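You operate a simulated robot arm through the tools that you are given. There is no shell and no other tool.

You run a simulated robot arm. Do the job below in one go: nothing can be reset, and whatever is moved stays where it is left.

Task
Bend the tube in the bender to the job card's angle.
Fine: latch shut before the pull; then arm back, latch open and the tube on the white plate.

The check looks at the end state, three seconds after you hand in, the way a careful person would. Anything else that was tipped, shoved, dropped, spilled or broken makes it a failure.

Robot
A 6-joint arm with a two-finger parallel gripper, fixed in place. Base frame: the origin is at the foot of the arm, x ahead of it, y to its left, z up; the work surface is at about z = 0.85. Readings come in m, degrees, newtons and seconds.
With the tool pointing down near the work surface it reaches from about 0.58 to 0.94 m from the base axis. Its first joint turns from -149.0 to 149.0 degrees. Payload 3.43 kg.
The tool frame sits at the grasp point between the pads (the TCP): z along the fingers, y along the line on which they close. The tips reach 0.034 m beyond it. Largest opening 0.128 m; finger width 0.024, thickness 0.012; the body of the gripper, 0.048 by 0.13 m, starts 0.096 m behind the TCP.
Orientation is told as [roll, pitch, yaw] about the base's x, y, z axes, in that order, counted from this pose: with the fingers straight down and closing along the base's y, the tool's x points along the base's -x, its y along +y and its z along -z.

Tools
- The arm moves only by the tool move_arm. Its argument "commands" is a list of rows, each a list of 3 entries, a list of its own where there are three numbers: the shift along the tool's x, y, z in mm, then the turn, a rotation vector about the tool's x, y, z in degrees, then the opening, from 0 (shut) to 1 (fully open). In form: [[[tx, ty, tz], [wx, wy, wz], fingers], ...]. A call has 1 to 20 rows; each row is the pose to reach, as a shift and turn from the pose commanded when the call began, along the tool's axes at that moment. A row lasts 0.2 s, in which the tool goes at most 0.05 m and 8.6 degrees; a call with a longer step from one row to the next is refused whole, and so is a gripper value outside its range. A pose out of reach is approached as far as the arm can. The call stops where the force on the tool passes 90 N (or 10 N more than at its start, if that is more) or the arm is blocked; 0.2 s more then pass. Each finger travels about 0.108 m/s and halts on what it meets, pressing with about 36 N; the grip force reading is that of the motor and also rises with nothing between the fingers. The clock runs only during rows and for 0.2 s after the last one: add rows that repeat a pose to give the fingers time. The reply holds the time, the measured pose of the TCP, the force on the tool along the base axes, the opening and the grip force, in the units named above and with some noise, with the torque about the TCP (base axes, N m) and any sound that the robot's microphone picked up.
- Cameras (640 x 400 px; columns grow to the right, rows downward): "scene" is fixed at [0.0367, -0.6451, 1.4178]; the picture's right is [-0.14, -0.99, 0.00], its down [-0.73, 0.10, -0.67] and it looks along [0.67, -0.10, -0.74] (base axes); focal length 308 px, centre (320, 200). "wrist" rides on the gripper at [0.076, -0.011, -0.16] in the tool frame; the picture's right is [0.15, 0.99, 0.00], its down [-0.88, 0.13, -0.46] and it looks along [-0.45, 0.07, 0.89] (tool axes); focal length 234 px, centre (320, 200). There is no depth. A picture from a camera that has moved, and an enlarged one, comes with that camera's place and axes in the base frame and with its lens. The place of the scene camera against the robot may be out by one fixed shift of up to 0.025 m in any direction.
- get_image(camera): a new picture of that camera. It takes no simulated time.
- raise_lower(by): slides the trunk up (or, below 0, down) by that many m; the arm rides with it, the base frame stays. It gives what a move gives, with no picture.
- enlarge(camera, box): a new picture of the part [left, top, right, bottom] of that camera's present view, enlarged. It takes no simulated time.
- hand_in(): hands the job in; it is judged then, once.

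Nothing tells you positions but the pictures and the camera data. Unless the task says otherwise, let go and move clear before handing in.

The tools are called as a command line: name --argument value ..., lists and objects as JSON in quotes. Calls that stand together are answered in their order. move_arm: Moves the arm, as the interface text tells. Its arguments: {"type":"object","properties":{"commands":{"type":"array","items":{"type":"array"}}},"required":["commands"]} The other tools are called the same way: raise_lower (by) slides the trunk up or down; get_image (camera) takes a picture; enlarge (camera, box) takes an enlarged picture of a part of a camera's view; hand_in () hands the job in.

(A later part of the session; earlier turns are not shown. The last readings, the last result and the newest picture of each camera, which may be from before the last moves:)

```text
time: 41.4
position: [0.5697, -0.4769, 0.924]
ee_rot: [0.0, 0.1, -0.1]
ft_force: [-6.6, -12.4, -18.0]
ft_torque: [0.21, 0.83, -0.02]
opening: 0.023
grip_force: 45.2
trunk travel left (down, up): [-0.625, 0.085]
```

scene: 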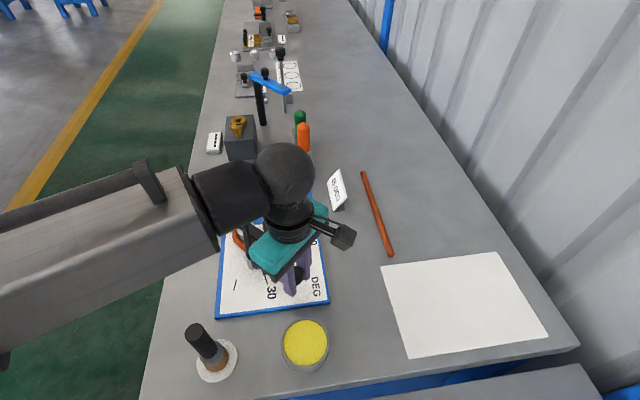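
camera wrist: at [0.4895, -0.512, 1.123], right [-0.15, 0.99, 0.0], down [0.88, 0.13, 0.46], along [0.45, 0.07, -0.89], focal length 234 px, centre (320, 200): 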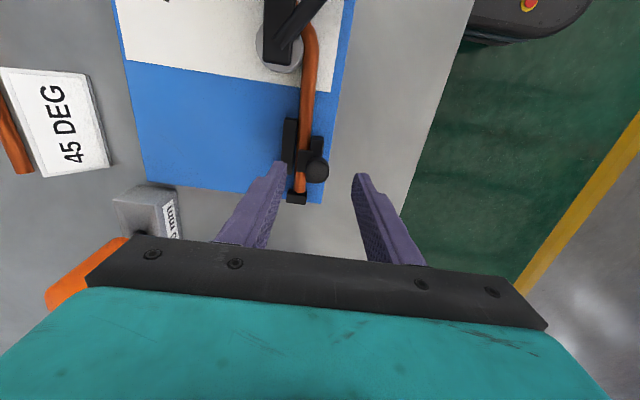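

The latch is at its open stop. I'll release the knob and lift.

move_arm --commands '[[[0, 2.5, 0], [0, 0, 0], 0.12], [[0, 2.5, 0], [0, 0, 0], 0.38], [[0, 2.5, 0], [0, 0, 0], 0.38], [[0, 2.5, -20], [0, 0, 0], 0.38], [[0, 2.5, -60], [0, 0, 0], 0.38], [[0, 2.5, -105], [0, 0, 0], 0.38], [[0, 2.5, -150], [0, 0, 0], 0.6], [[0, 2.5, -150], [0, 0, 0], 0.6]]'

enlarge --camera "scene" --box '[190, 160, 310, 320]'

enlarge --camera "scene" --box '[210, 210, 290, 260]'

enlarge --camera "scene" --box '[210, 240, 290, 290]'

```text
time: 43.2
position: [0.5677, -0.471, 1.0781]
ee_rot: [0.0, 0.0, 0.1]
ft_force: [-0.7, -0.7, -0.1]
ft_torque: [-0.01, -0.02, -0.01]
opening: 0.0769
grip_force: 0.1
trunk travel left (down, up): [-0.625, 0.085]
```

```text
2.50 times, centred on (250, 240) of scene
camera zoom: at [0.0367, -0.6451, 1.4178], right [-0.14, -0.99, 0.0], down [-0.73, 0.1, -0.67], along [0.67, -0.1, -0.74], focal length 770 px, centre (495, 100)
```

zoom: 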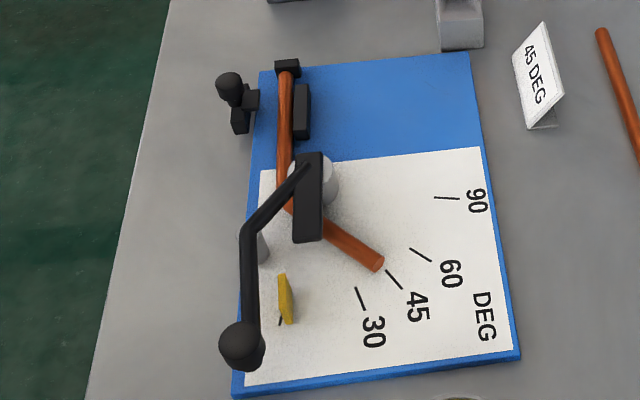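

```text
8.00 times, centred on (250, 235) of scene
camera zoom: at [0.0367, -0.6451, 1.4178], right [-0.14, -0.99, 0.0], down [-0.73, 0.1, -0.67], along [0.67, -0.1, -0.74], focal length 2465 px, centre (880, -80)
```

zoom: 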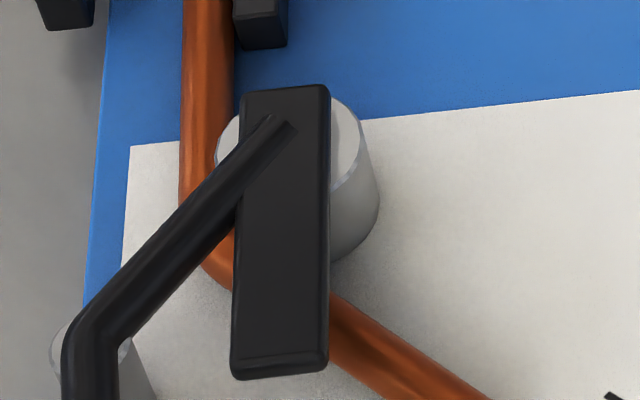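

```text
8.00 times, centred on (250, 265) of scene
camera zoom: at [0.0367, -0.6451, 1.4178], right [-0.14, -0.99, 0.0], down [-0.73, 0.1, -0.67], along [0.67, -0.1, -0.74], focal length 2465 px, centre (880, -320)
```

zoom: 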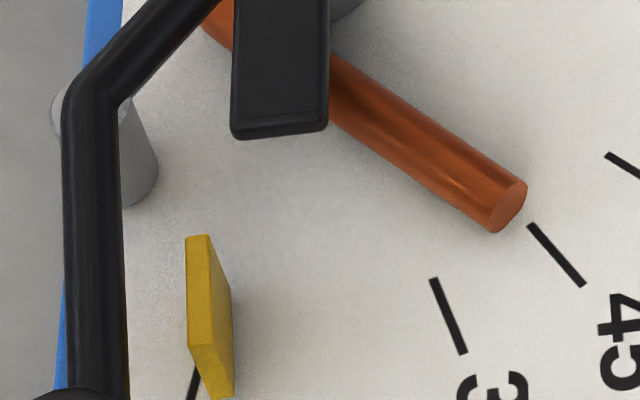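

Latch open, lever home and tube free in the bender. The rod and black bar bridge over the bend, so the tube has to be threaded out sideways, not lifted. I'll grip the free leg near its end, E ≈ (0.384, −0.601), with the gripper yawed to −133°.

move_arm --commands '[[[10.8, -7.4, 0], [0, 0, 8.33], 0.6], [[21.7, -14.9, 0], [0, 0, 16.66], 0.6], [[32.5, -22.3, 0], [0, 0, 24.99], 0.6], [[43.4, -29.7, 0], [0, 0, 33.33], 0.6], [[54.2, -37.2, 0], [0, 0, 41.66], 0.6], [[65, -44.6, 0], [0, 0, 49.99], 0.6], [[75.9, -52, 0], [0, 0, 58.32], 0.6], [[86.8, -59.5, 0], [0, 0, 66.65], 0.6], [[97.6, -66.9, 0], [0, 0, 74.98], 0.6], [[108.4, -74.4, 0], [0, 0, 83.31], 0.6], [[119.3, -81.8, 0], [0, 0, 91.64], 0.6], [[130.1, -89.2, 0], [0, 0, 99.97], 0.6], [[141, -96.7, 0], [0, 0, 108.3], 0.6], [[151.8, -104.1, 0], [0, 0, 116.64], 0.6], [[162.7, -111.6, 10], [0, 0, 124.97], 0.6], [[173.5, -119, 20], [0, 0, 133.3], 0.6], [[173.5, -119, 20], [0, 0, 133.3], 0.6]]'

get_image --camera "wrist"

get_image --camera "scene"

```text
time: 46.8
position: [0.3948, -0.5906, 1.0548]
ee_rot: [0.0, 0.1, -133.4]
ft_force: [0.2, -0.9, 0.0]
ft_torque: [0.02, -0.03, -0.01]
opening: 0.0768
grip_force: 0.0
trunk travel left (down, up): [-0.625, 0.085]
```

```text
taken
camera wrist: at [0.4385, -0.5279, 1.2133], right [0.82, -0.57, 0.0], down [-0.51, -0.73, 0.46], along [-0.26, -0.37, -0.89], focal length 234 px, centre (320, 200)
```

wrist: 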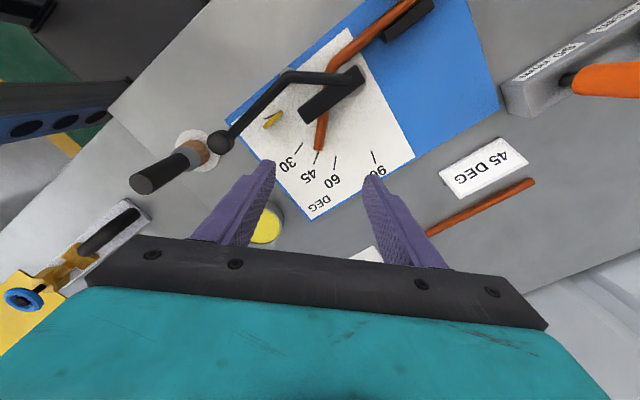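

```text
taken
```

scene: 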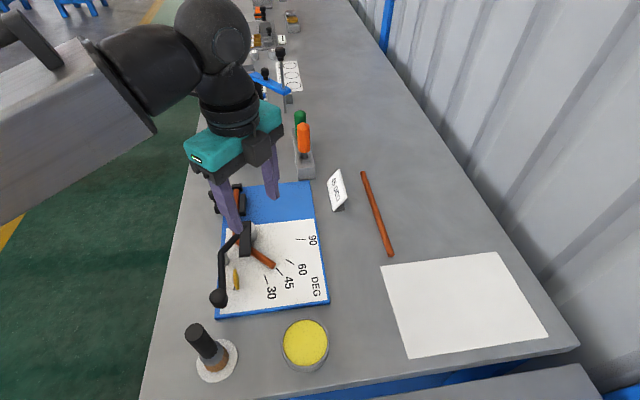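

enlarge --camera "wrist" --box '[280, 60, 376, 160]'

enlarge --camera "wrist" --box '[298, 115, 346, 165]'

enlarge --camera "wrist" --box '[250, 55, 378, 135]'

```text
4.00 times, centred on (328, 110) of wrist
camera zoom: at [0.4385, -0.5279, 1.2133], right [0.82, -0.57, 0.0], down [-0.51, -0.73, 0.46], along [-0.26, -0.37, -0.89], focal length 937 px, centre (288, 560)
```

zoom: 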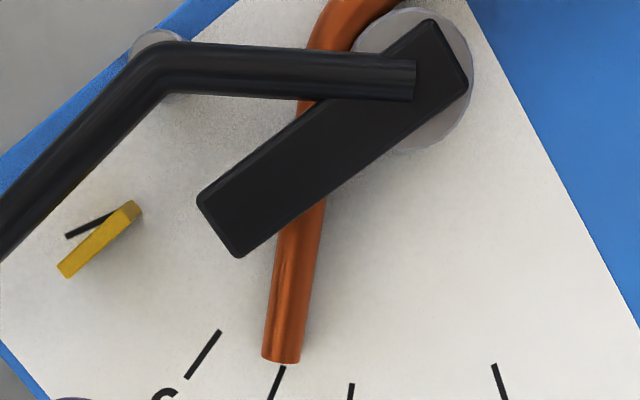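

```text
8.00 times, centred on (322, 140) of wrist
camera zoom: at [0.4385, -0.5279, 1.2133], right [0.82, -0.57, 0.0], down [-0.51, -0.73, 0.46], along [-0.26, -0.37, -0.89], focal length 1873 px, centre (304, 680)
```

zoom: 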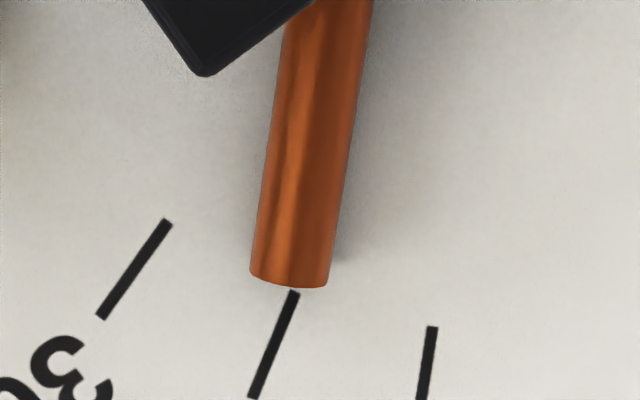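

```text
5.00 times, centred on (314, 95) of wrist
camera zoom: at [0.4385, -0.5279, 1.2133], right [0.82, -0.57, 0.0], down [-0.51, -0.73, 0.46], along [-0.26, -0.37, -0.89], focal length 1171 px, centre (350, 725)
```

zoom: 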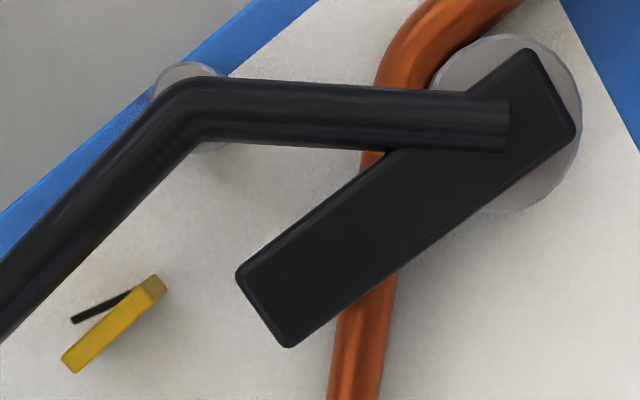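

The gripper is lined up exactly over the free leg. I'll descend with the fingers narrowed to about 45 mm.

move_arm --commands '[[[0, 0, 40], [0, 0, 0], 0.4], [[0, 0, 80], [0, 0, 0], 0.35], [[0, 0, 120], [0, 0, 0], 0.35], [[0, 0, 150], [0, 0, 0], 0.35], [[0, 0, 155], [0, 0, 0], 0.35], [[0, 0, 155], [0, 0, 0], 0.35]]'

get_image --camera "wrist"

enlarge --camera "scene" --box '[210, 205, 310, 285]'

```text
time: 48.2
position: [0.396, -0.5907, 0.9025]
ee_rot: [0.0, 0.0, -133.2]
ft_force: [0.2, 0.2, -0.1]
ft_torque: [0.02, 0.02, 0.01]
opening: 0.0446
grip_force: 0.1
trunk travel left (down, up): [-0.625, 0.085]
```

```text
taken
camera wrist: at [0.4392, -0.527, 1.0601], right [0.82, -0.57, 0.0], down [-0.51, -0.73, 0.46], along [-0.26, -0.37, -0.89], focal length 234 px, centre (320, 200)
```

wrist: 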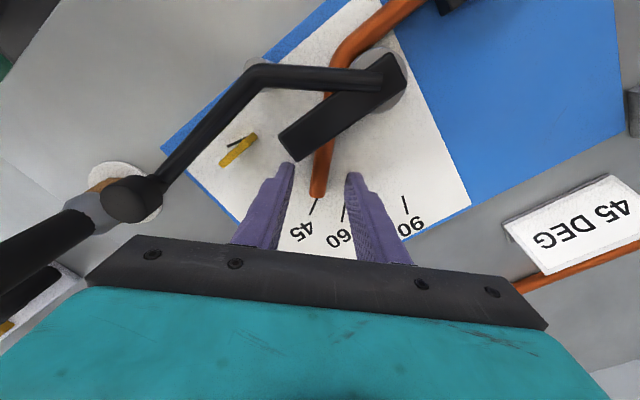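

```text
5.00 times, centred on (260, 245) of scene
camera zoom: at [0.0367, -0.6451, 1.4178], right [-0.14, -0.99, 0.0], down [-0.73, 0.1, -0.67], along [0.67, -0.1, -0.74], focal length 1540 px, centre (620, -25)
```

zoom: 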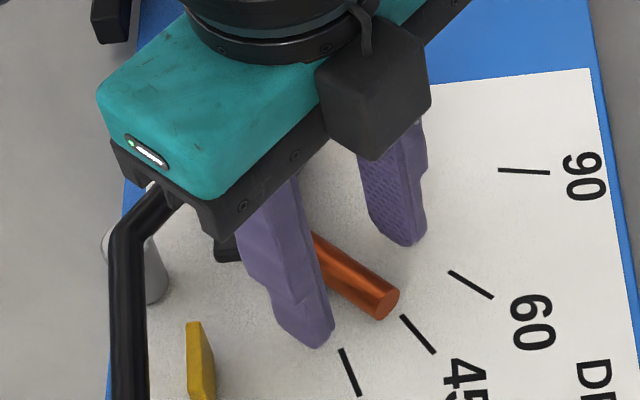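

The fingers straddle the tube. I'll lower in small steps to reach around it without pressing into the plate.

move_arm --commands '[[[0, 0, 3], [0, 0, 0], 0.35], [[0, 0, 5], [0, 0, 0], 0.35], [[0, 0, 5], [0, 0, 0], 0.35]]'

enlarge --camera "scene" --box '[240, 235, 290, 275]'

```text
time: 49.0
position: [0.3959, -0.5894, 0.8953]
ee_rot: [0.0, 0.0, -133.3]
ft_force: [-0.6, 0.2, -0.2]
ft_torque: [0.0, 0.0, -0.04]
opening: 0.0449
grip_force: 0.0
trunk travel left (down, up): [-0.625, 0.085]
```

```text
10.00 times, centred on (265, 255) of scene
camera zoom: at [0.0367, -0.6451, 1.4178], right [-0.14, -0.99, 0.0], down [-0.73, 0.1, -0.67], along [0.67, -0.1, -0.74], focal length 3081 px, centre (870, -350)
```

zoom: 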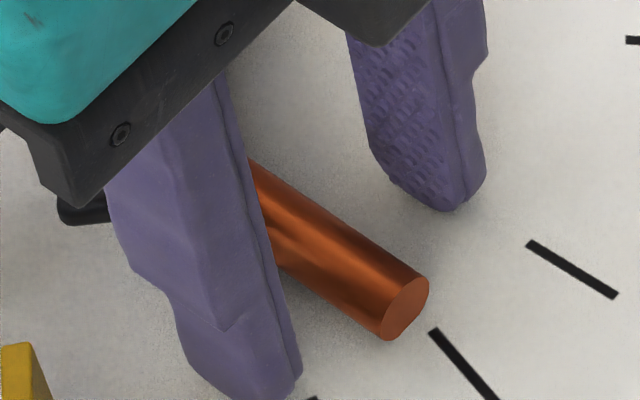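

move_arm --commands '[[[0, 0, 1.5], [0, 0, 0], 0.35], [[0, 0, 3], [0, 0, 0], 0.35]]'

enlarge --camera "scene" --box '[240, 235, 290, 275]'

```text
time: 49.6
position: [0.3958, -0.5896, 0.8944]
ee_rot: [0.0, 0.0, -133.3]
ft_force: [-1.0, -0.3, 6.1]
ft_torque: [0.13, 0.16, 0.03]
opening: 0.0448
grip_force: 0.6
trunk travel left (down, up): [-0.625, 0.085]
```

```text
10.00 times, centred on (265, 255) of scene
camera zoom: at [0.0367, -0.6451, 1.4178], right [-0.14, -0.99, 0.0], down [-0.73, 0.1, -0.67], along [0.67, -0.1, -0.74], focal length 3081 px, centre (870, -350)
```

zoom: 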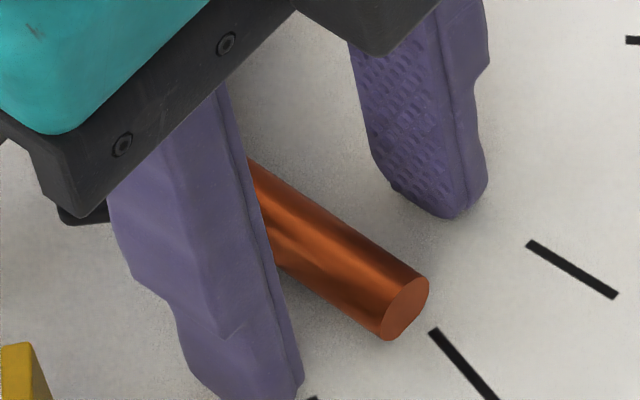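

Fingertips just touched the plate (top ≈ 0.860). I'll back off 1.5 mm and close on the tube.

move_arm --commands '[[[0, 0, -1.5], [0, 0, 0], 0.3], [[0, 0, -1.5], [0, 0, 0], 0.2], [[0, 0, -1.5], [0, 0, 0], 0.1], [[0, 0, -1.5], [0, 0, 0], 0.04], [[0, 0, -1.5], [0, 0, 0], 0.04]]'

get_image --camera "wrist"

enlarge --camera "scene" --box '[190, 180, 310, 290]'

```text
time: 50.8
position: [0.3946, -0.5901, 0.895]
ee_rot: [0.0, 0.0, -133.3]
ft_force: [0.2, -0.1, 0.8]
ft_torque: [-0.07, 0.06, -0.04]
opening: 0.0125
grip_force: 36.2
trunk travel left (down, up): [-0.625, 0.085]
```

```text
taken
camera wrist: at [0.4386, -0.5271, 1.0533], right [0.82, -0.57, 0.0], down [-0.51, -0.73, 0.46], along [-0.26, -0.37, -0.89], focal length 234 px, centre (320, 200)
```

wrist: 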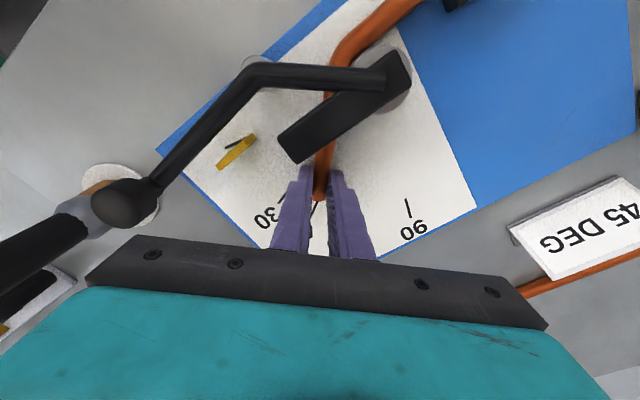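

```text
3.64 times, centred on (250, 235) of scene
camera zoom: at [0.0367, -0.6451, 1.4178], right [-0.14, -0.99, 0.0], down [-0.73, 0.1, -0.67], along [0.67, -0.1, -0.74], focal length 1120 px, centre (574, 73)
```

zoom: 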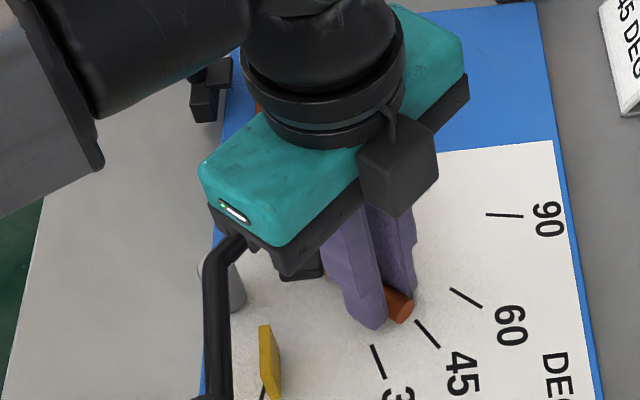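

The tube is gripped (12.5 mm). With a 3 mm lift, I'll first rotate it 10° about the former centre, swinging the fixed leg toward the open latch side.

move_arm --commands '[[[0, 0, -3], [0, 0, 0], 0.04], [[-1.1, 4.4, -3], [0, 0, -3.33], 0.04], [[-1.8, 8.9, -3], [0, 0, -6.67], 0.04], [[-2.2, 13.4, -3], [0, 0, -10], 0.04]]'

get_image --camera "wrist"

enlarge --camera "scene" --box '[190, 160, 310, 290]'

```text
time: 51.8
position: [0.4036, -0.6011, 0.8988]
ee_rot: [-0.1, -0.1, -123.3]
ft_force: [-0.2, -0.7, -2.0]
ft_torque: [-0.14, 0.12, -0.07]
opening: 0.0126
grip_force: 36.5
trunk travel left (down, up): [-0.625, 0.085]
```

```text
taken
camera wrist: at [0.4345, -0.5319, 1.0565], right [0.91, -0.42, 0.0], down [-0.37, -0.81, 0.46], along [-0.19, -0.41, -0.89], focal length 234 px, centre (320, 200)
```

wrist: 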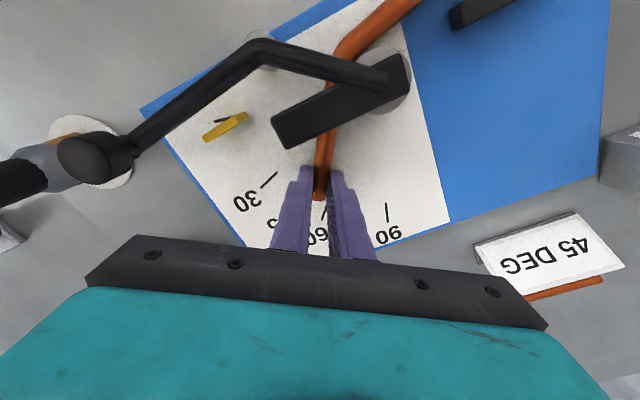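

```text
3.08 times, centred on (250, 225) of scene
camera zoom: at [0.0367, -0.6451, 1.4178], right [-0.14, -0.99, 0.0], down [-0.73, 0.1, -0.67], along [0.67, -0.1, -0.74], focal length 948 px, centre (535, 123)
```

zoom: 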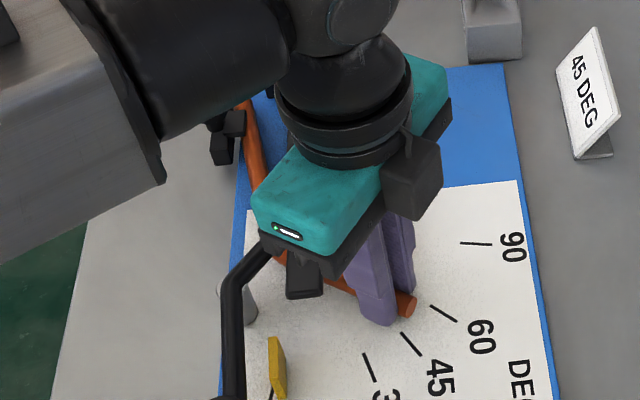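

The tube follows freely. Now I'll slide it back about 60 mm along its own leg.

move_arm --commands '[[[-10, -11.2, 0], [0, 0, 0], 0.04], [[-20, -22.4, 0], [0, 0, 0], 0.04], [[-30.1, -33.5, 0], [0, 0, 0], 0.04], [[-40.1, -44.7, 0], [0, 0, 0], 0.04]]'

get_image --camera "wrist"

enlarge --camera "scene" --box '[190, 160, 310, 290]'

```text
time: 52.8
position: [0.343, -0.6101, 0.8964]
ee_rot: [0.1, 0.0, -123.3]
ft_force: [-0.4, 0.6, -1.1]
ft_torque: [-0.1, 0.1, -0.01]
opening: 0.0128
grip_force: 36.2
trunk travel left (down, up): [-0.625, 0.085]
```

```text
taken
camera wrist: at [0.3754, -0.5403, 1.0565], right [0.91, -0.42, 0.0], down [-0.37, -0.81, 0.46], along [-0.19, -0.41, -0.89], focal length 234 px, centre (320, 200)
```

wrist: 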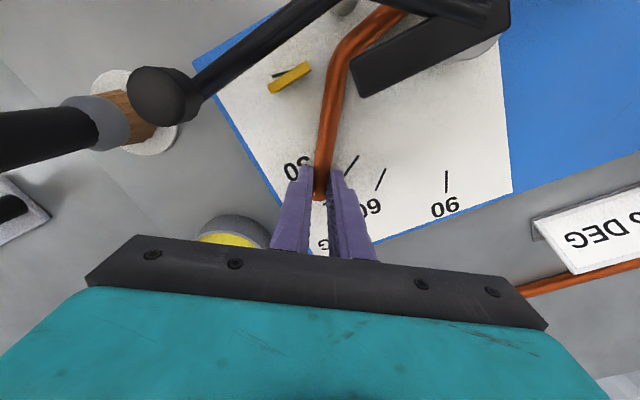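

```text
3.08 times, centred on (250, 225) of scene
camera zoom: at [0.0367, -0.6451, 1.4178], right [-0.14, -0.99, 0.0], down [-0.73, 0.1, -0.67], along [0.67, -0.1, -0.74], focal length 948 px, centre (535, 123)
```

zoom: 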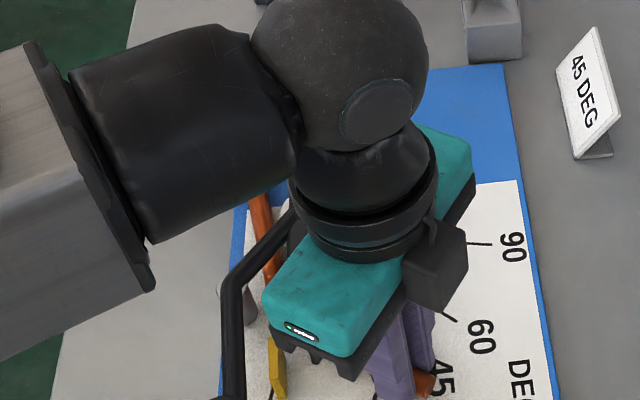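

No resistance, and the pointer is clear. Next I'll yaw the tube about the gap between former and roller, about 23° first.

move_arm --commands '[[[-2.2, 16.1, 0], [0, 0, -7.7], 0.04], [[-2.2, 32.3, 0], [0, 0, -15.4], 0.04], [[0.1, 48.5, 0], [0, 0, -23.1], 0.04]]'

get_image --camera "wrist"

enlarge --camera "scene" --box '[190, 160, 310, 290]'

```text
time: 53.6
position: [0.3861, -0.6353, 0.899]
ee_rot: [0.0, 0.0, -100.1]
ft_force: [0.1, 0.3, -1.2]
ft_torque: [-0.12, 0.06, -0.01]
opening: 0.0126
grip_force: 36.1
trunk travel left (down, up): [-0.625, 0.085]
```

```text
taken
camera wrist: at [0.3872, -0.5593, 1.0571], right [1.0, -0.03, 0.0], down [-0.03, -0.89, 0.46], along [-0.01, -0.46, -0.89], focal length 234 px, centre (320, 200)
```

wrist: 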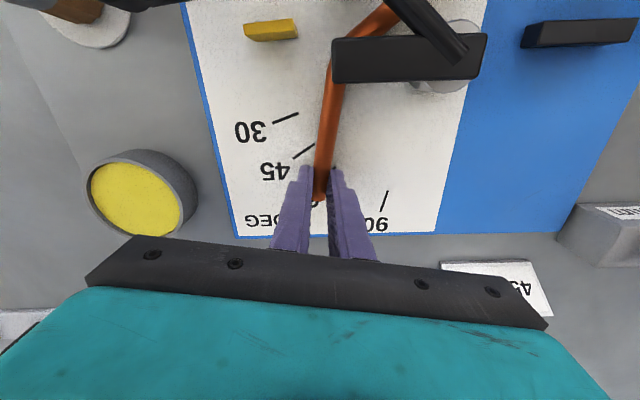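

```text
3.08 times, centred on (250, 225) of scene
camera zoom: at [0.0367, -0.6451, 1.4178], right [-0.14, -0.99, 0.0], down [-0.73, 0.1, -0.67], along [0.67, -0.1, -0.74], focal length 948 px, centre (535, 123)
```

zoom: 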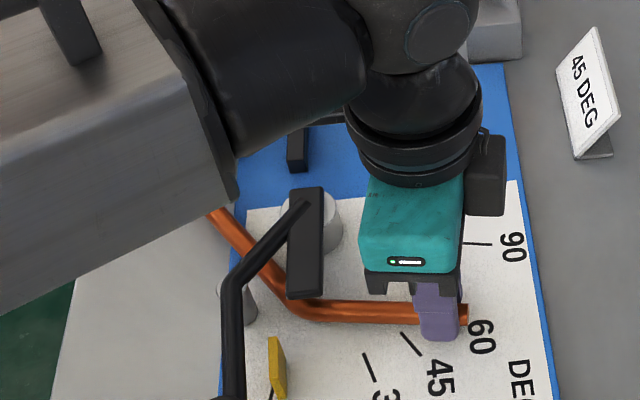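

The threading is going well with no contact forces. I'll finish the yaw, then start pulling out diagonally.

move_arm --commands '[[[-2.1, 16.2, 0], [0, 0, -7.7], 0.04], [[-1.9, 32.8, 0], [0, 0, -15.4], 0.04]]'

move_arm --commands '[[[-17.6, -17.7, 0], [0, 0, 0], 0.04], [[-35.2, -35.5, 0], [0, 0, 0], 0.04], [[-52.8, -53.2, 0], [0, 0, 0], 0.04], [[-70.5, -71, 0], [0, 0, 0], 0.04]]'

get_image --camera "wrist"

enlarge --camera "scene" --box '[190, 180, 350, 340]'

```text
time: 54.2
position: [0.4194, -0.6446, 0.8981]
ee_rot: [0.0, 0.0, -84.7]
ft_force: [-0.9, 0.4, -0.9]
ft_torque: [-0.11, 0.02, 0.03]
opening: 0.0127
grip_force: 36.5
trunk travel left (down, up): [-0.625, 0.085]
```

```text
time: 55.2
position: [0.3522, -0.7244, 0.8962]
ee_rot: [0.0, 0.0, -84.8]
ft_force: [0.6, -0.5, -0.4]
ft_torque: [0.03, -0.06, 0.03]
opening: 0.0128
grip_force: 35.8
trunk travel left (down, up): [-0.625, 0.085]
```

```text
taken
camera wrist: at [0.3332, -0.6493, 1.0549], right [0.97, 0.24, 0.0], down [0.21, -0.87, 0.46], along [0.11, -0.44, -0.89], focal length 234 px, centre (320, 200)
```

wrist: 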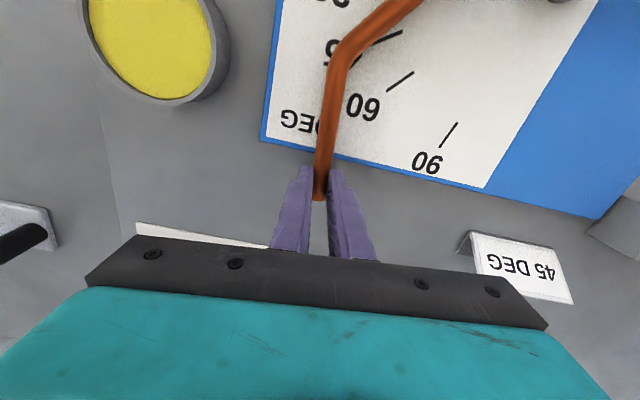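

```text
2.50 times, centred on (270, 260) of scene
camera zoom: at [0.0367, -0.6451, 1.4178], right [-0.14, -0.99, 0.0], down [-0.73, 0.1, -0.67], along [0.67, -0.1, -0.74], focal length 770 px, centre (445, 50)
```

zoom: 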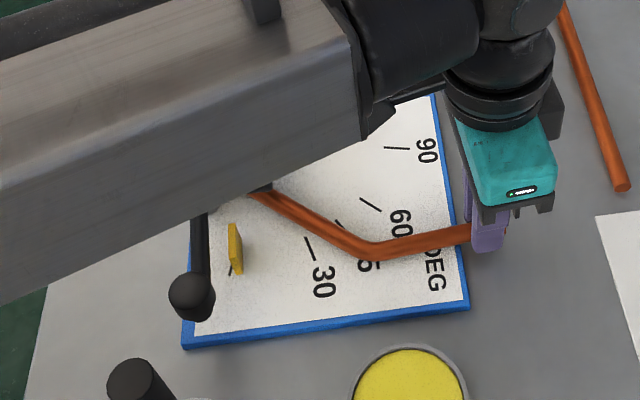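

The tube is coming out cleanly. I'll pull the remaining 85 mm so the far end clears the bar.

move_arm --commands '[[[-20, -20.1, 0], [0, 0, 0], 0.04], [[-40, -40.2, 0], [0, 0, 0], 0.04], [[-60, -60.3, 0], [0, 0, 0], 0.04]]'

get_image --camera "wrist"

get_image --camera "scene"

```text
time: 56.0
position: [0.2984, -0.7877, 0.9009]
ee_rot: [0.0, 0.1, -84.8]
ft_force: [0.5, 0.0, -0.8]
ft_torque: [-0.13, 0.03, -0.04]
opening: 0.0125
grip_force: 35.5
trunk travel left (down, up): [-0.625, 0.085]
```

```text
taken
camera wrist: at [0.2802, -0.7129, 1.0587], right [0.97, 0.24, 0.0], down [0.21, -0.87, 0.46], along [0.11, -0.44, -0.89], focal length 234 px, centre (320, 200)
```

wrist: 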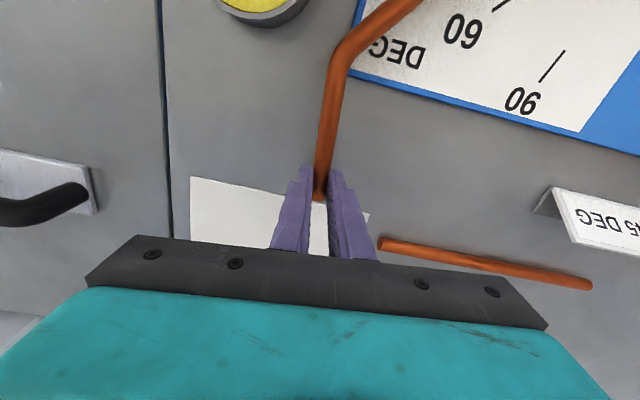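

```text
taken
```

scene: 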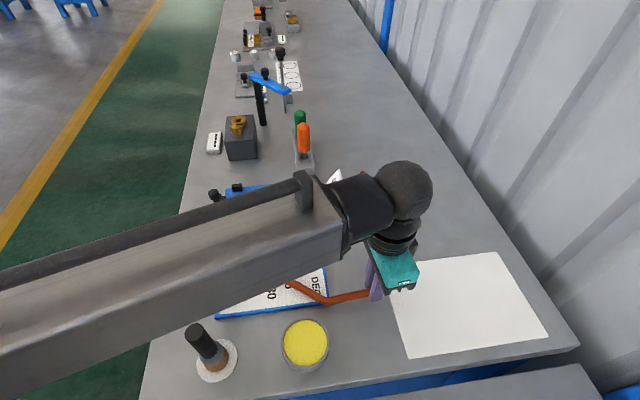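

The far end should be past the bar now. I'll pull 25 mm more toward −y, then lift slowly and check how the tube hangs.

move_arm --commands '[[[-12.5, -1.1, 0], [0, 0, 0], 0.04], [[-25, -2.3, 0], [0, 0, 0], 0.04], [[-25, -2.3, -15], [0, 0, 0], 0.04], [[-25, -2.3, -35], [0, 0, 0], 0.04], [[-25, -2.3, -60], [0, 0, 0], 0.04], [[-25, -2.3, -90], [0, 0, 0], 0.04]]'

get_image --camera "wrist"

get_image --camera "scene"

```text
time: 57.4
position: [0.3, -0.8098, 0.9867]
ee_rot: [-0.1, 0.0, -84.8]
ft_force: [0.0, 0.3, -1.3]
ft_torque: [-0.15, 0.04, -0.02]
opening: 0.0127
grip_force: 36.4
trunk travel left (down, up): [-0.625, 0.085]
```

```text
taken
camera wrist: at [0.2811, -0.7353, 1.1452], right [0.97, 0.24, 0.0], down [0.21, -0.87, 0.46], along [0.11, -0.44, -0.89], focal length 234 px, centre (320, 200)
```

wrist: 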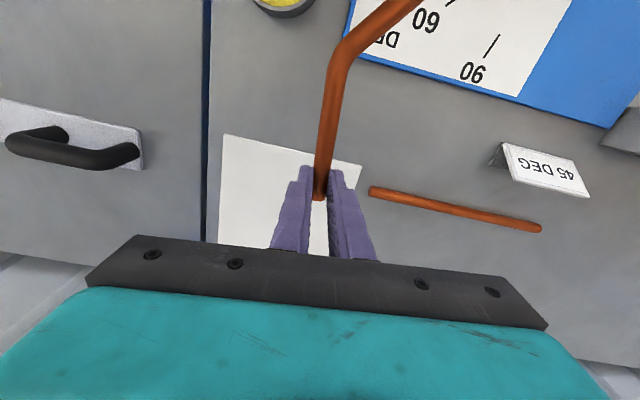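

```text
taken
```

scene: 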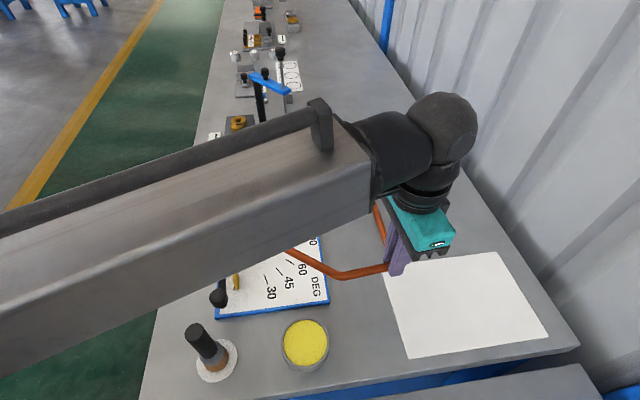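

The tube is held steadily and level. The white plate spans about x 0.183–0.357, y −1.067…−0.818, so I need to turn the tube roughly −120° to fit it there within reach. I'll raise and rotate in stages, checking that the wrist follows.

move_arm --commands '[[[0, 0, -40], [0, 0, 0], 0.04], [[0, 0, -75], [0, 0, 0], 0.04], [[0, 0, -75], [0, 0, 8.3], 0.04], [[0, 0, -75], [0, 0, 16.6], 0.04], [[0, 0, -75], [0, 0, 24.9], 0.04], [[0, 0, -75], [0, 0, 33.2], 0.04], [[0, 0, -75], [0, 0, 41.5], 0.04], [[0, 0, -75], [0, 0, 49.8], 0.04], [[0, 0, -75], [0, 0, 58], 0.04]]'

get_image --camera "scene"

get_image --camera "wrist"

```text
time: 59.4
position: [0.2973, -0.8112, 1.0629]
ee_rot: [0.0, 0.0, -143.1]
ft_force: [-0.6, 0.7, -1.5]
ft_torque: [-0.04, 0.14, -0.02]
opening: 0.0127
grip_force: 35.7
trunk travel left (down, up): [-0.625, 0.085]
```

```text
taken
```

scene: 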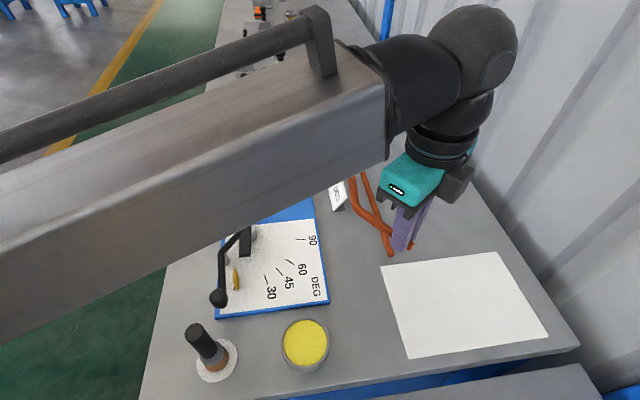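

```text
taken
camera wrist: at [0.3504, -0.7565, 1.2214], right [0.71, -0.7, 0.0], down [-0.62, -0.63, 0.46], along [-0.32, -0.32, -0.89], focal length 234 px, centre (320, 200)
```

wrist: 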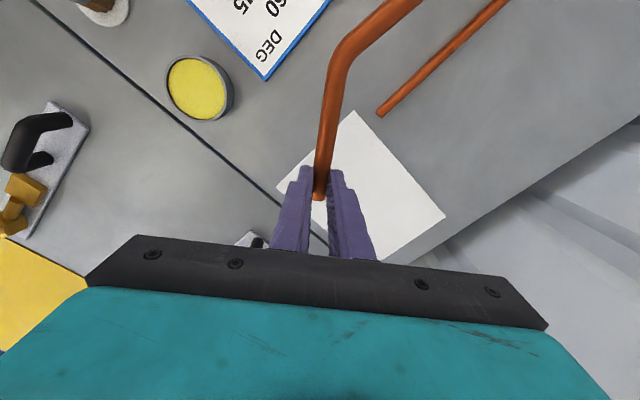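

Wrist follows. I'll continue rotating in stages.

move_arm --commands '[[[0, 0, 0], [0, 0, 8.3], 0.04], [[0, 0, 0], [0, 0, 16.6], 0.04], [[0, 0, 0], [0, 0, 24.9], 0.04], [[0, 0, 0], [0, 0, 33.2], 0.04], [[0, 0, 0], [0, 0, 41.5], 0.04]]'

get_image --camera "scene"

```text
time: 60.6
position: [0.2975, -0.8125, 1.0634]
ee_rot: [0.0, 0.0, 175.6]
ft_force: [0.2, 0.3, -1.6]
ft_torque: [0.07, 0.14, -0.02]
opening: 0.0128
grip_force: 36.1
trunk travel left (down, up): [-0.625, 0.085]
```

```text
taken
```

scene: 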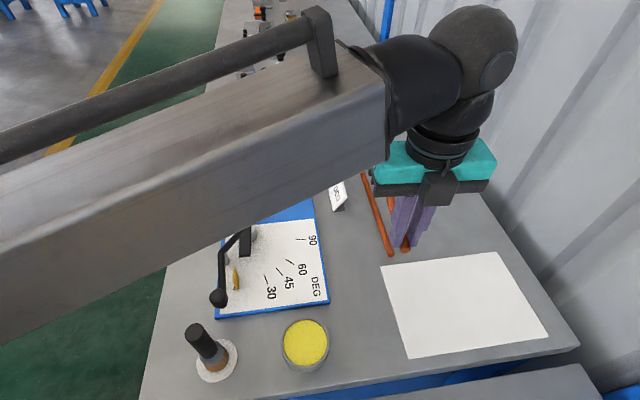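

The rotation is within the joint's range. Now I'll turn to yaw 150° and move over the plate so that both ends land on it.

move_arm --commands '[[[-18.9, 10.9, 0], [0, 0, 6.4], 0.04], [[-37.8, 21.7, 0], [0, 0, 12.8], 0.04], [[-56.6, 32.6, 0], [0, 0, 19.2], 0.04], [[-75.5, 43.4, 0], [0, 0, 25.6], 0.04], [[-75.5, 43.4, 0], [0, 0, 25.6], 0.04]]'

get_image --camera "scene"

get_image --camera "wrist"

```text
time: 61.8
position: [0.2193, -0.8497, 1.0619]
ee_rot: [0.0, 0.0, 150.1]
ft_force: [-0.1, -0.4, -1.5]
ft_torque: [0.14, 0.1, 0.0]
opening: 0.0125
grip_force: 35.4
trunk travel left (down, up): [-0.625, 0.085]
```

```text
taken
```

scene: 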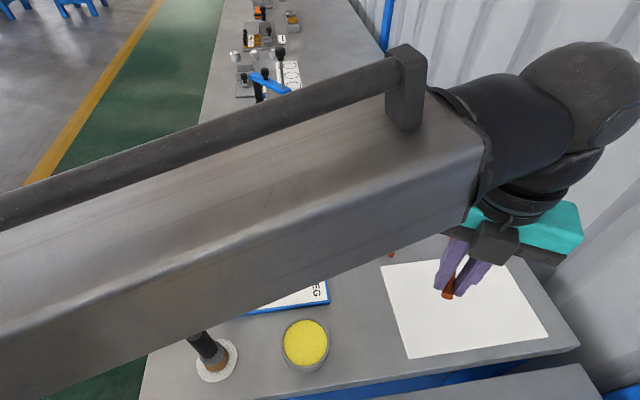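

```text
taken
camera wrist: at [0.2896, -0.8776, 1.2201], right [-0.37, -0.93, 0.0], down [-0.83, 0.33, 0.46], along [-0.42, 0.17, -0.89], focal length 234 px, centre (320, 200)
```

wrist: 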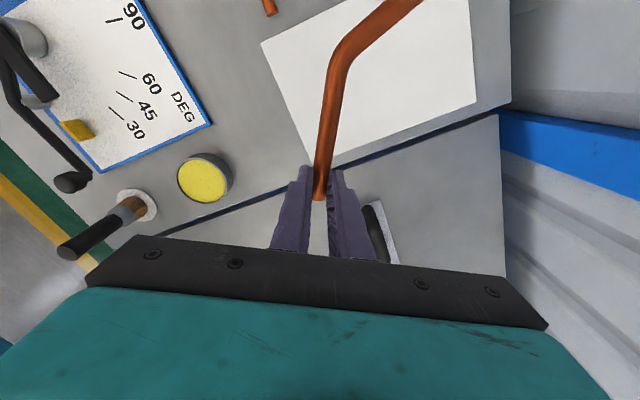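

The tube is positioned over the plate, with the plate corner at about (0.182, −0.815). I'll descend to just above it.

move_arm --commands '[[[0, 0, 40], [0, 0, 0], 0.04], [[0, 0, 80], [0, 0, 0], 0.04], [[0, 0, 120], [0, 0, 0], 0.04], [[0, 0, 150], [0, 0, 0], 0.04], [[0, 0, 160], [0, 0, 0], 0.04], [[0, 0, 160], [0, 0, 0], 0.04]]'

get_image --camera "wrist"

enlarge --camera "scene" --box '[370, 230, 560, 370]'

```text
time: 63.2
position: [0.2194, -0.8503, 0.902]
ee_rot: [-0.1, 0.0, 150.0]
ft_force: [-0.5, 0.3, -1.2]
ft_torque: [0.13, 0.11, -0.01]
opening: 0.0127
grip_force: 35.3
trunk travel left (down, up): [-0.625, 0.085]
```

```text
taken
camera wrist: at [0.2908, -0.878, 1.0614], right [-0.37, -0.93, 0.0], down [-0.83, 0.33, 0.46], along [-0.42, 0.17, -0.89], focal length 234 px, centre (320, 200)
```

wrist: 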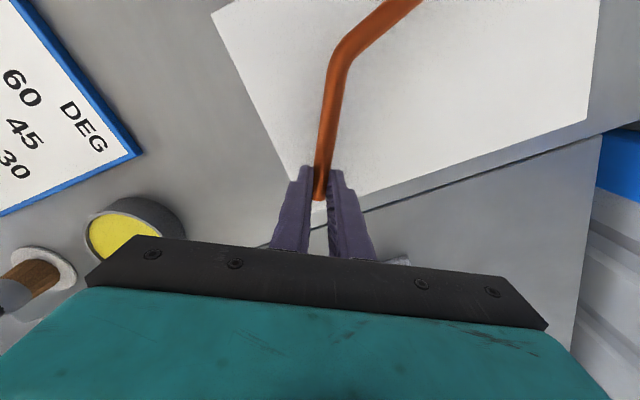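

```text
2.86 times, centred on (465, 300) of scene
camera zoom: at [0.0367, -0.6451, 1.4178], right [-0.14, -0.99, 0.0], down [-0.73, 0.1, -0.67], along [0.67, -0.1, -0.74], focal length 880 px, centre (-94, -86)
```

zoom: 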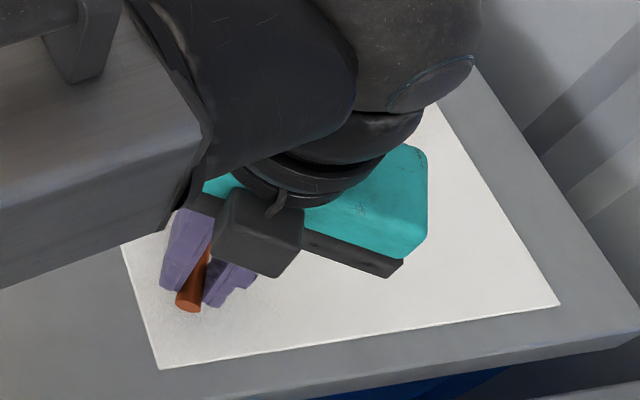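

The tube is within the plate outline. I'll lower gently until contact.

move_arm --commands '[[[0, 0, 3], [0, 0, 0], 0.04], [[0, 0, 6], [0, 0, 0], 0.04], [[0, 0, 8], [0, 0, 0], 0.04]]'

```text
time: 64.0
position: [0.2194, -0.8499, 0.8944]
ee_rot: [0.1, 0.0, 150.1]
ft_force: [0.0, -0.2, -2.1]
ft_torque: [0.13, 0.13, 0.01]
opening: 0.0129
grip_force: 36.3
trunk travel left (down, up): [-0.625, 0.085]
```

move_arm --commands '[[[0, 0, 2], [0, 0, 0], 0.04], [[0, 0, 4], [0, 0, 0], 0.04]]'

```text
time: 64.6
position: [0.2185, -0.8496, 0.8908]
ee_rot: [0.0, 0.0, 150.1]
ft_force: [0.3, 0.5, -0.5]
ft_torque: [0.03, 0.06, -0.01]
opening: 0.0124
grip_force: 35.7
trunk travel left (down, up): [-0.625, 0.085]
```

move_arm --commands '[[[0, 0, 1], [0, 0, 0], 0.04], [[0, 0, 2], [0, 0, 0], 0.04]]'

```text
time: 65.2
position: [0.2196, -0.848, 0.8875]
ee_rot: [0.0, 0.0, 150.0]
ft_force: [-0.5, -0.7, 0.8]
ft_torque: [-0.21, -0.11, -0.03]
opening: 0.0128
grip_force: 35.7
trunk travel left (down, up): [-0.625, 0.085]
```

move_arm --commands '[[[0, 0, 1], [0, 0, 0], 0.04], [[0, 0, 1], [0, 0, 0], 0.04]]'

enlarge --camera "scene" --box '[415, 280, 479, 340]'

```text
time: 65.8
position: [0.2192, -0.8498, 0.8872]
ee_rot: [0.0, 0.1, 150.0]
ft_force: [-1.5, 1.2, 2.8]
ft_torque: [-0.1, -0.22, 0.06]
opening: 0.0126
grip_force: 35.8
trunk travel left (down, up): [-0.625, 0.085]
```

```text
6.67 times, centred on (447, 310) of scene
camera zoom: at [0.0367, -0.6451, 1.4178], right [-0.14, -0.99, 0.0], down [-0.73, 0.1, -0.67], along [0.67, -0.1, -0.74], focal length 2054 px, centre (-527, -533)
```

zoom: 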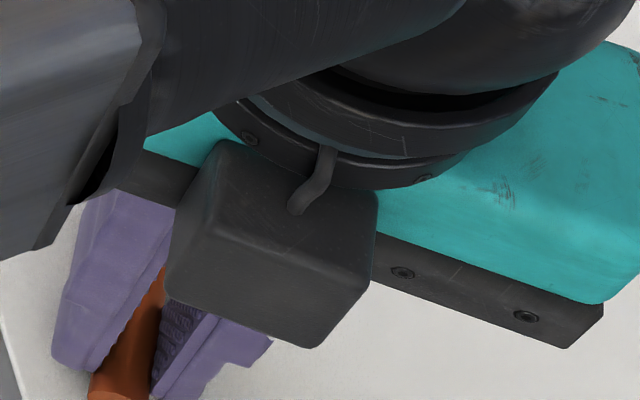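

Contact is made (about 3 N upward). I'll open the fingers gently and lift away.

move_arm --commands '[[[0, 0, 0], [0, 0, 0], 0.13], [[0, 0, 0], [0, 0, 0], 0.2], [[0, 0, 0], [0, 0, 0], 0.3], [[0, 0, 0], [0, 0, 0], 0.3], [[0, 0, -15], [0, 0, 0], 0.3], [[0, 0, -50], [0, 0, 0], 0.3], [[0, 0, -95], [0, 0, 0], 0.3], [[0, 0, -140], [0, 0, 0], 0.3], [[0, 0, -180], [0, 0, 0], 0.3]]'

get_image --camera "wrist"

get_image --camera "scene"

```text
time: 67.8
position: [0.2195, -0.8517, 1.071]
ee_rot: [0.1, 0.0, 150.1]
ft_force: [0.1, 0.6, -1.0]
ft_torque: [0.01, 0.0, -0.03]
opening: 0.0383
grip_force: 0.1
trunk travel left (down, up): [-0.625, 0.085]
```

```text
taken
camera wrist: at [0.2905, -0.8791, 1.2291], right [-0.37, -0.93, 0.0], down [-0.83, 0.33, 0.46], along [-0.42, 0.17, -0.89], focal length 234 px, centre (320, 200)
```

wrist: 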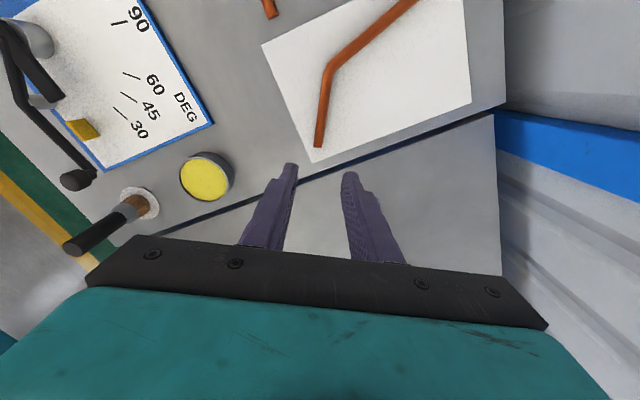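

```text
taken
```

scene: 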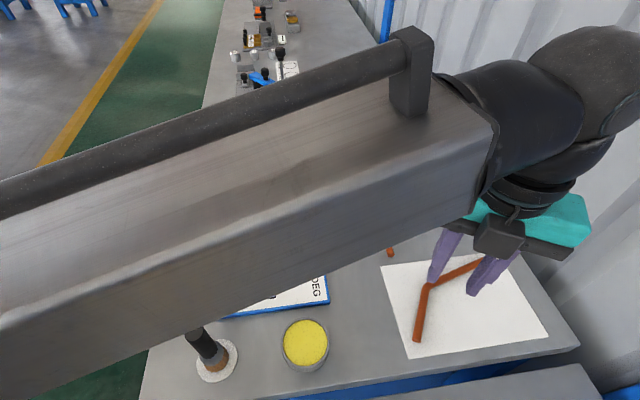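

The tube rests fully on the white plate. I'll back off upward, unwinding the wrist, to check everything.

move_arm --commands '[[[0, 0, -30], [0, 0, 0], 0.3], [[0, 0, -60], [0, 0, 0], 0.3], [[1, -10, -80], [0, 0, -8], 0.4], [[2, -20, -80], [0, 0, -16], 0.5], [[3, -31, -80], [0, 0, -24], 0.6], [[4, -42, -80], [0, 0, -32], 0.8], [[4, -53, -80], [0, 0, -40], 1], [[5, -64, -80], [0, 0, -48], 1], [[6, -75, -80], [0, 0, -56], 1], [[7, -86, -80], [0, 0, -64], 1], [[8, -97, -80], [0, 0, -72], 1], [[9, -108, -80], [0, 0, -80], 1], [[10, -119, -80], [0, 0, -88], 1], [[11, -130, -80], [0, 0, -96], 1], [[12, -140, -80], [0, 0, -104], 1], [[12, -148, -80], [0, 0, -112], 1], [[13, -157, -80], [0, 0, -120], 1], [[13, -157, -80], [0, 0, -125], 1]]'

get_image --camera "wrist"

get_image --camera "scene"

```text
time: 71.0
position: [0.3013, -0.7364, 1.1483]
ee_rot: [0.5, -0.8, -107.1]
ft_force: [-1.8, -1.2, -2.8]
ft_torque: [0.02, -0.25, 0.1]
opening: 0.128
grip_force: 0.1
trunk travel left (down, up): [-0.625, 0.085]
stopped in row 16: the force on the tool passed its limit at 109 N (the readings are from after the stop); the commanded pose is now the measured one
```

```text
taken
camera wrist: at [0.3108, -0.6592, 1.3051], right [0.99, -0.15, 0.01], down [-0.13, -0.87, 0.47], along [-0.06, -0.47, -0.88], focal length 234 px, centre (320, 200)
```

wrist: 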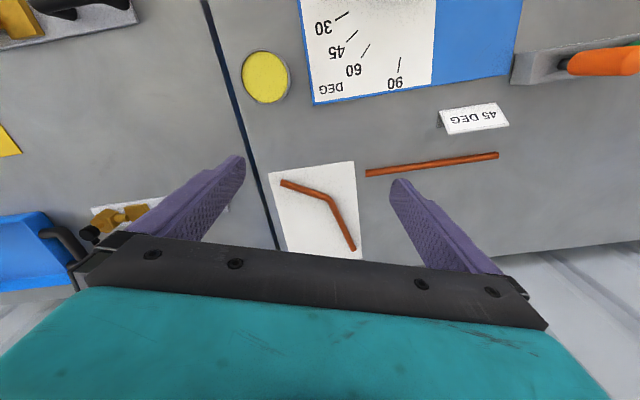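

```text
taken
```

scene: 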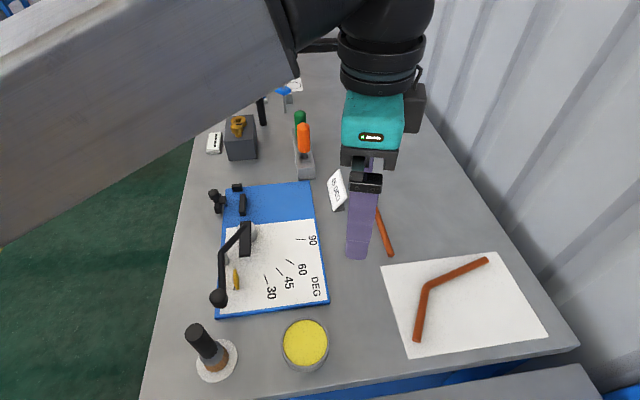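

The move stopped on a force spike in free space, though nothing in either picture looks disturbed. I'll ease up slightly and check the forces before going on.

move_arm --commands '[[[0, 0, 0], [0, 0, 0], 1], [[0, 0, 0], [0, 0, 0], 1]]'

enlarge --camera "scene" --box '[310, 20, 450, 270]'

enlarge --camera "scene" --box '[320, 150, 400, 270]'

```text
time: 71.7
position: [0.3001, -0.7373, 1.1476]
ee_rot: [0.5, -0.8, -107.1]
ft_force: [-0.8, -2.5, -2.9]
ft_torque: [0.03, -0.19, 0.09]
opening: 0.1281
grip_force: 0.1
trunk travel left (down, up): [-0.625, 0.085]
```

```text
1.60 times, centred on (380, 145) of scene
camera zoom: at [0.0367, -0.6451, 1.4178], right [-0.14, -0.99, 0.0], down [-0.73, 0.1, -0.67], along [0.67, -0.1, -0.74], focal length 493 px, centre (224, 288)
```

zoom: 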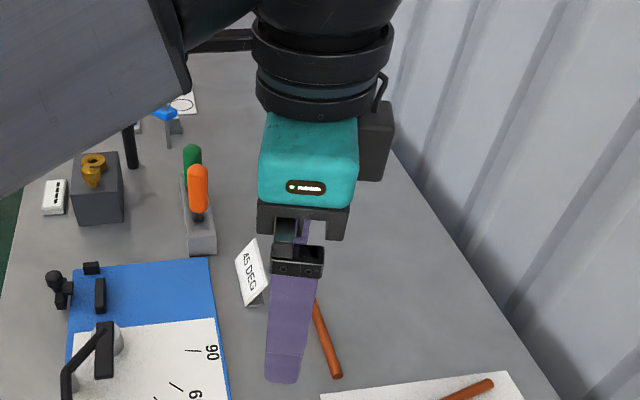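

```text
3.33 times, centred on (360, 210) of scene
camera zoom: at [0.0367, -0.6451, 1.4178], right [-0.14, -0.99, 0.0], down [-0.73, 0.1, -0.67], along [0.67, -0.1, -0.74], focal length 1027 px, centre (187, 167)
```

zoom: 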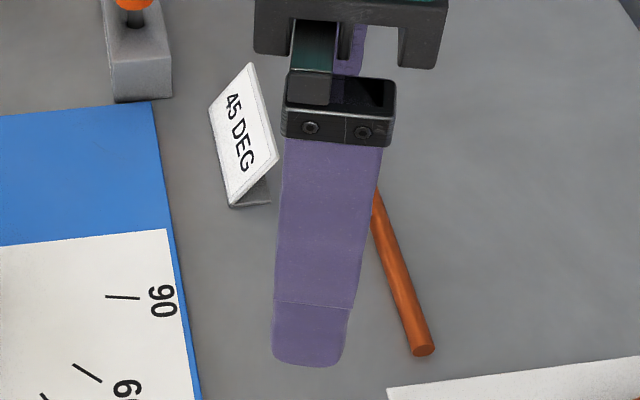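

There's a small residual force, most likely the wrist camera housing touching the arm's own forearm at this high, turned pose. I'll turn back a bit and lower slightly.

move_arm --commands '[[[0, 0, 0], [0, 0, 5], 1], [[0, 0, 0], [0, 0, 10], 1], [[0, 0, 15], [0, 0, 12], 1], [[0, 0, 30], [0, 0, 12], 1]]'

get_image --camera "scene"

```text
time: 72.7
position: [0.3002, -0.7388, 1.1174]
ee_rot: [0.6, -0.8, -119.2]
ft_force: [0.7, -0.6, 0.4]
ft_torque: [0.02, -0.06, 0.02]
opening: 0.1279
grip_force: 0.1
trunk travel left (down, up): [-0.625, 0.085]
```

```text
taken
```

scene: 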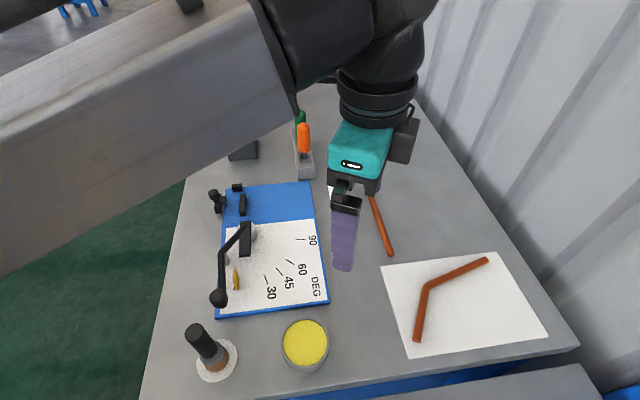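

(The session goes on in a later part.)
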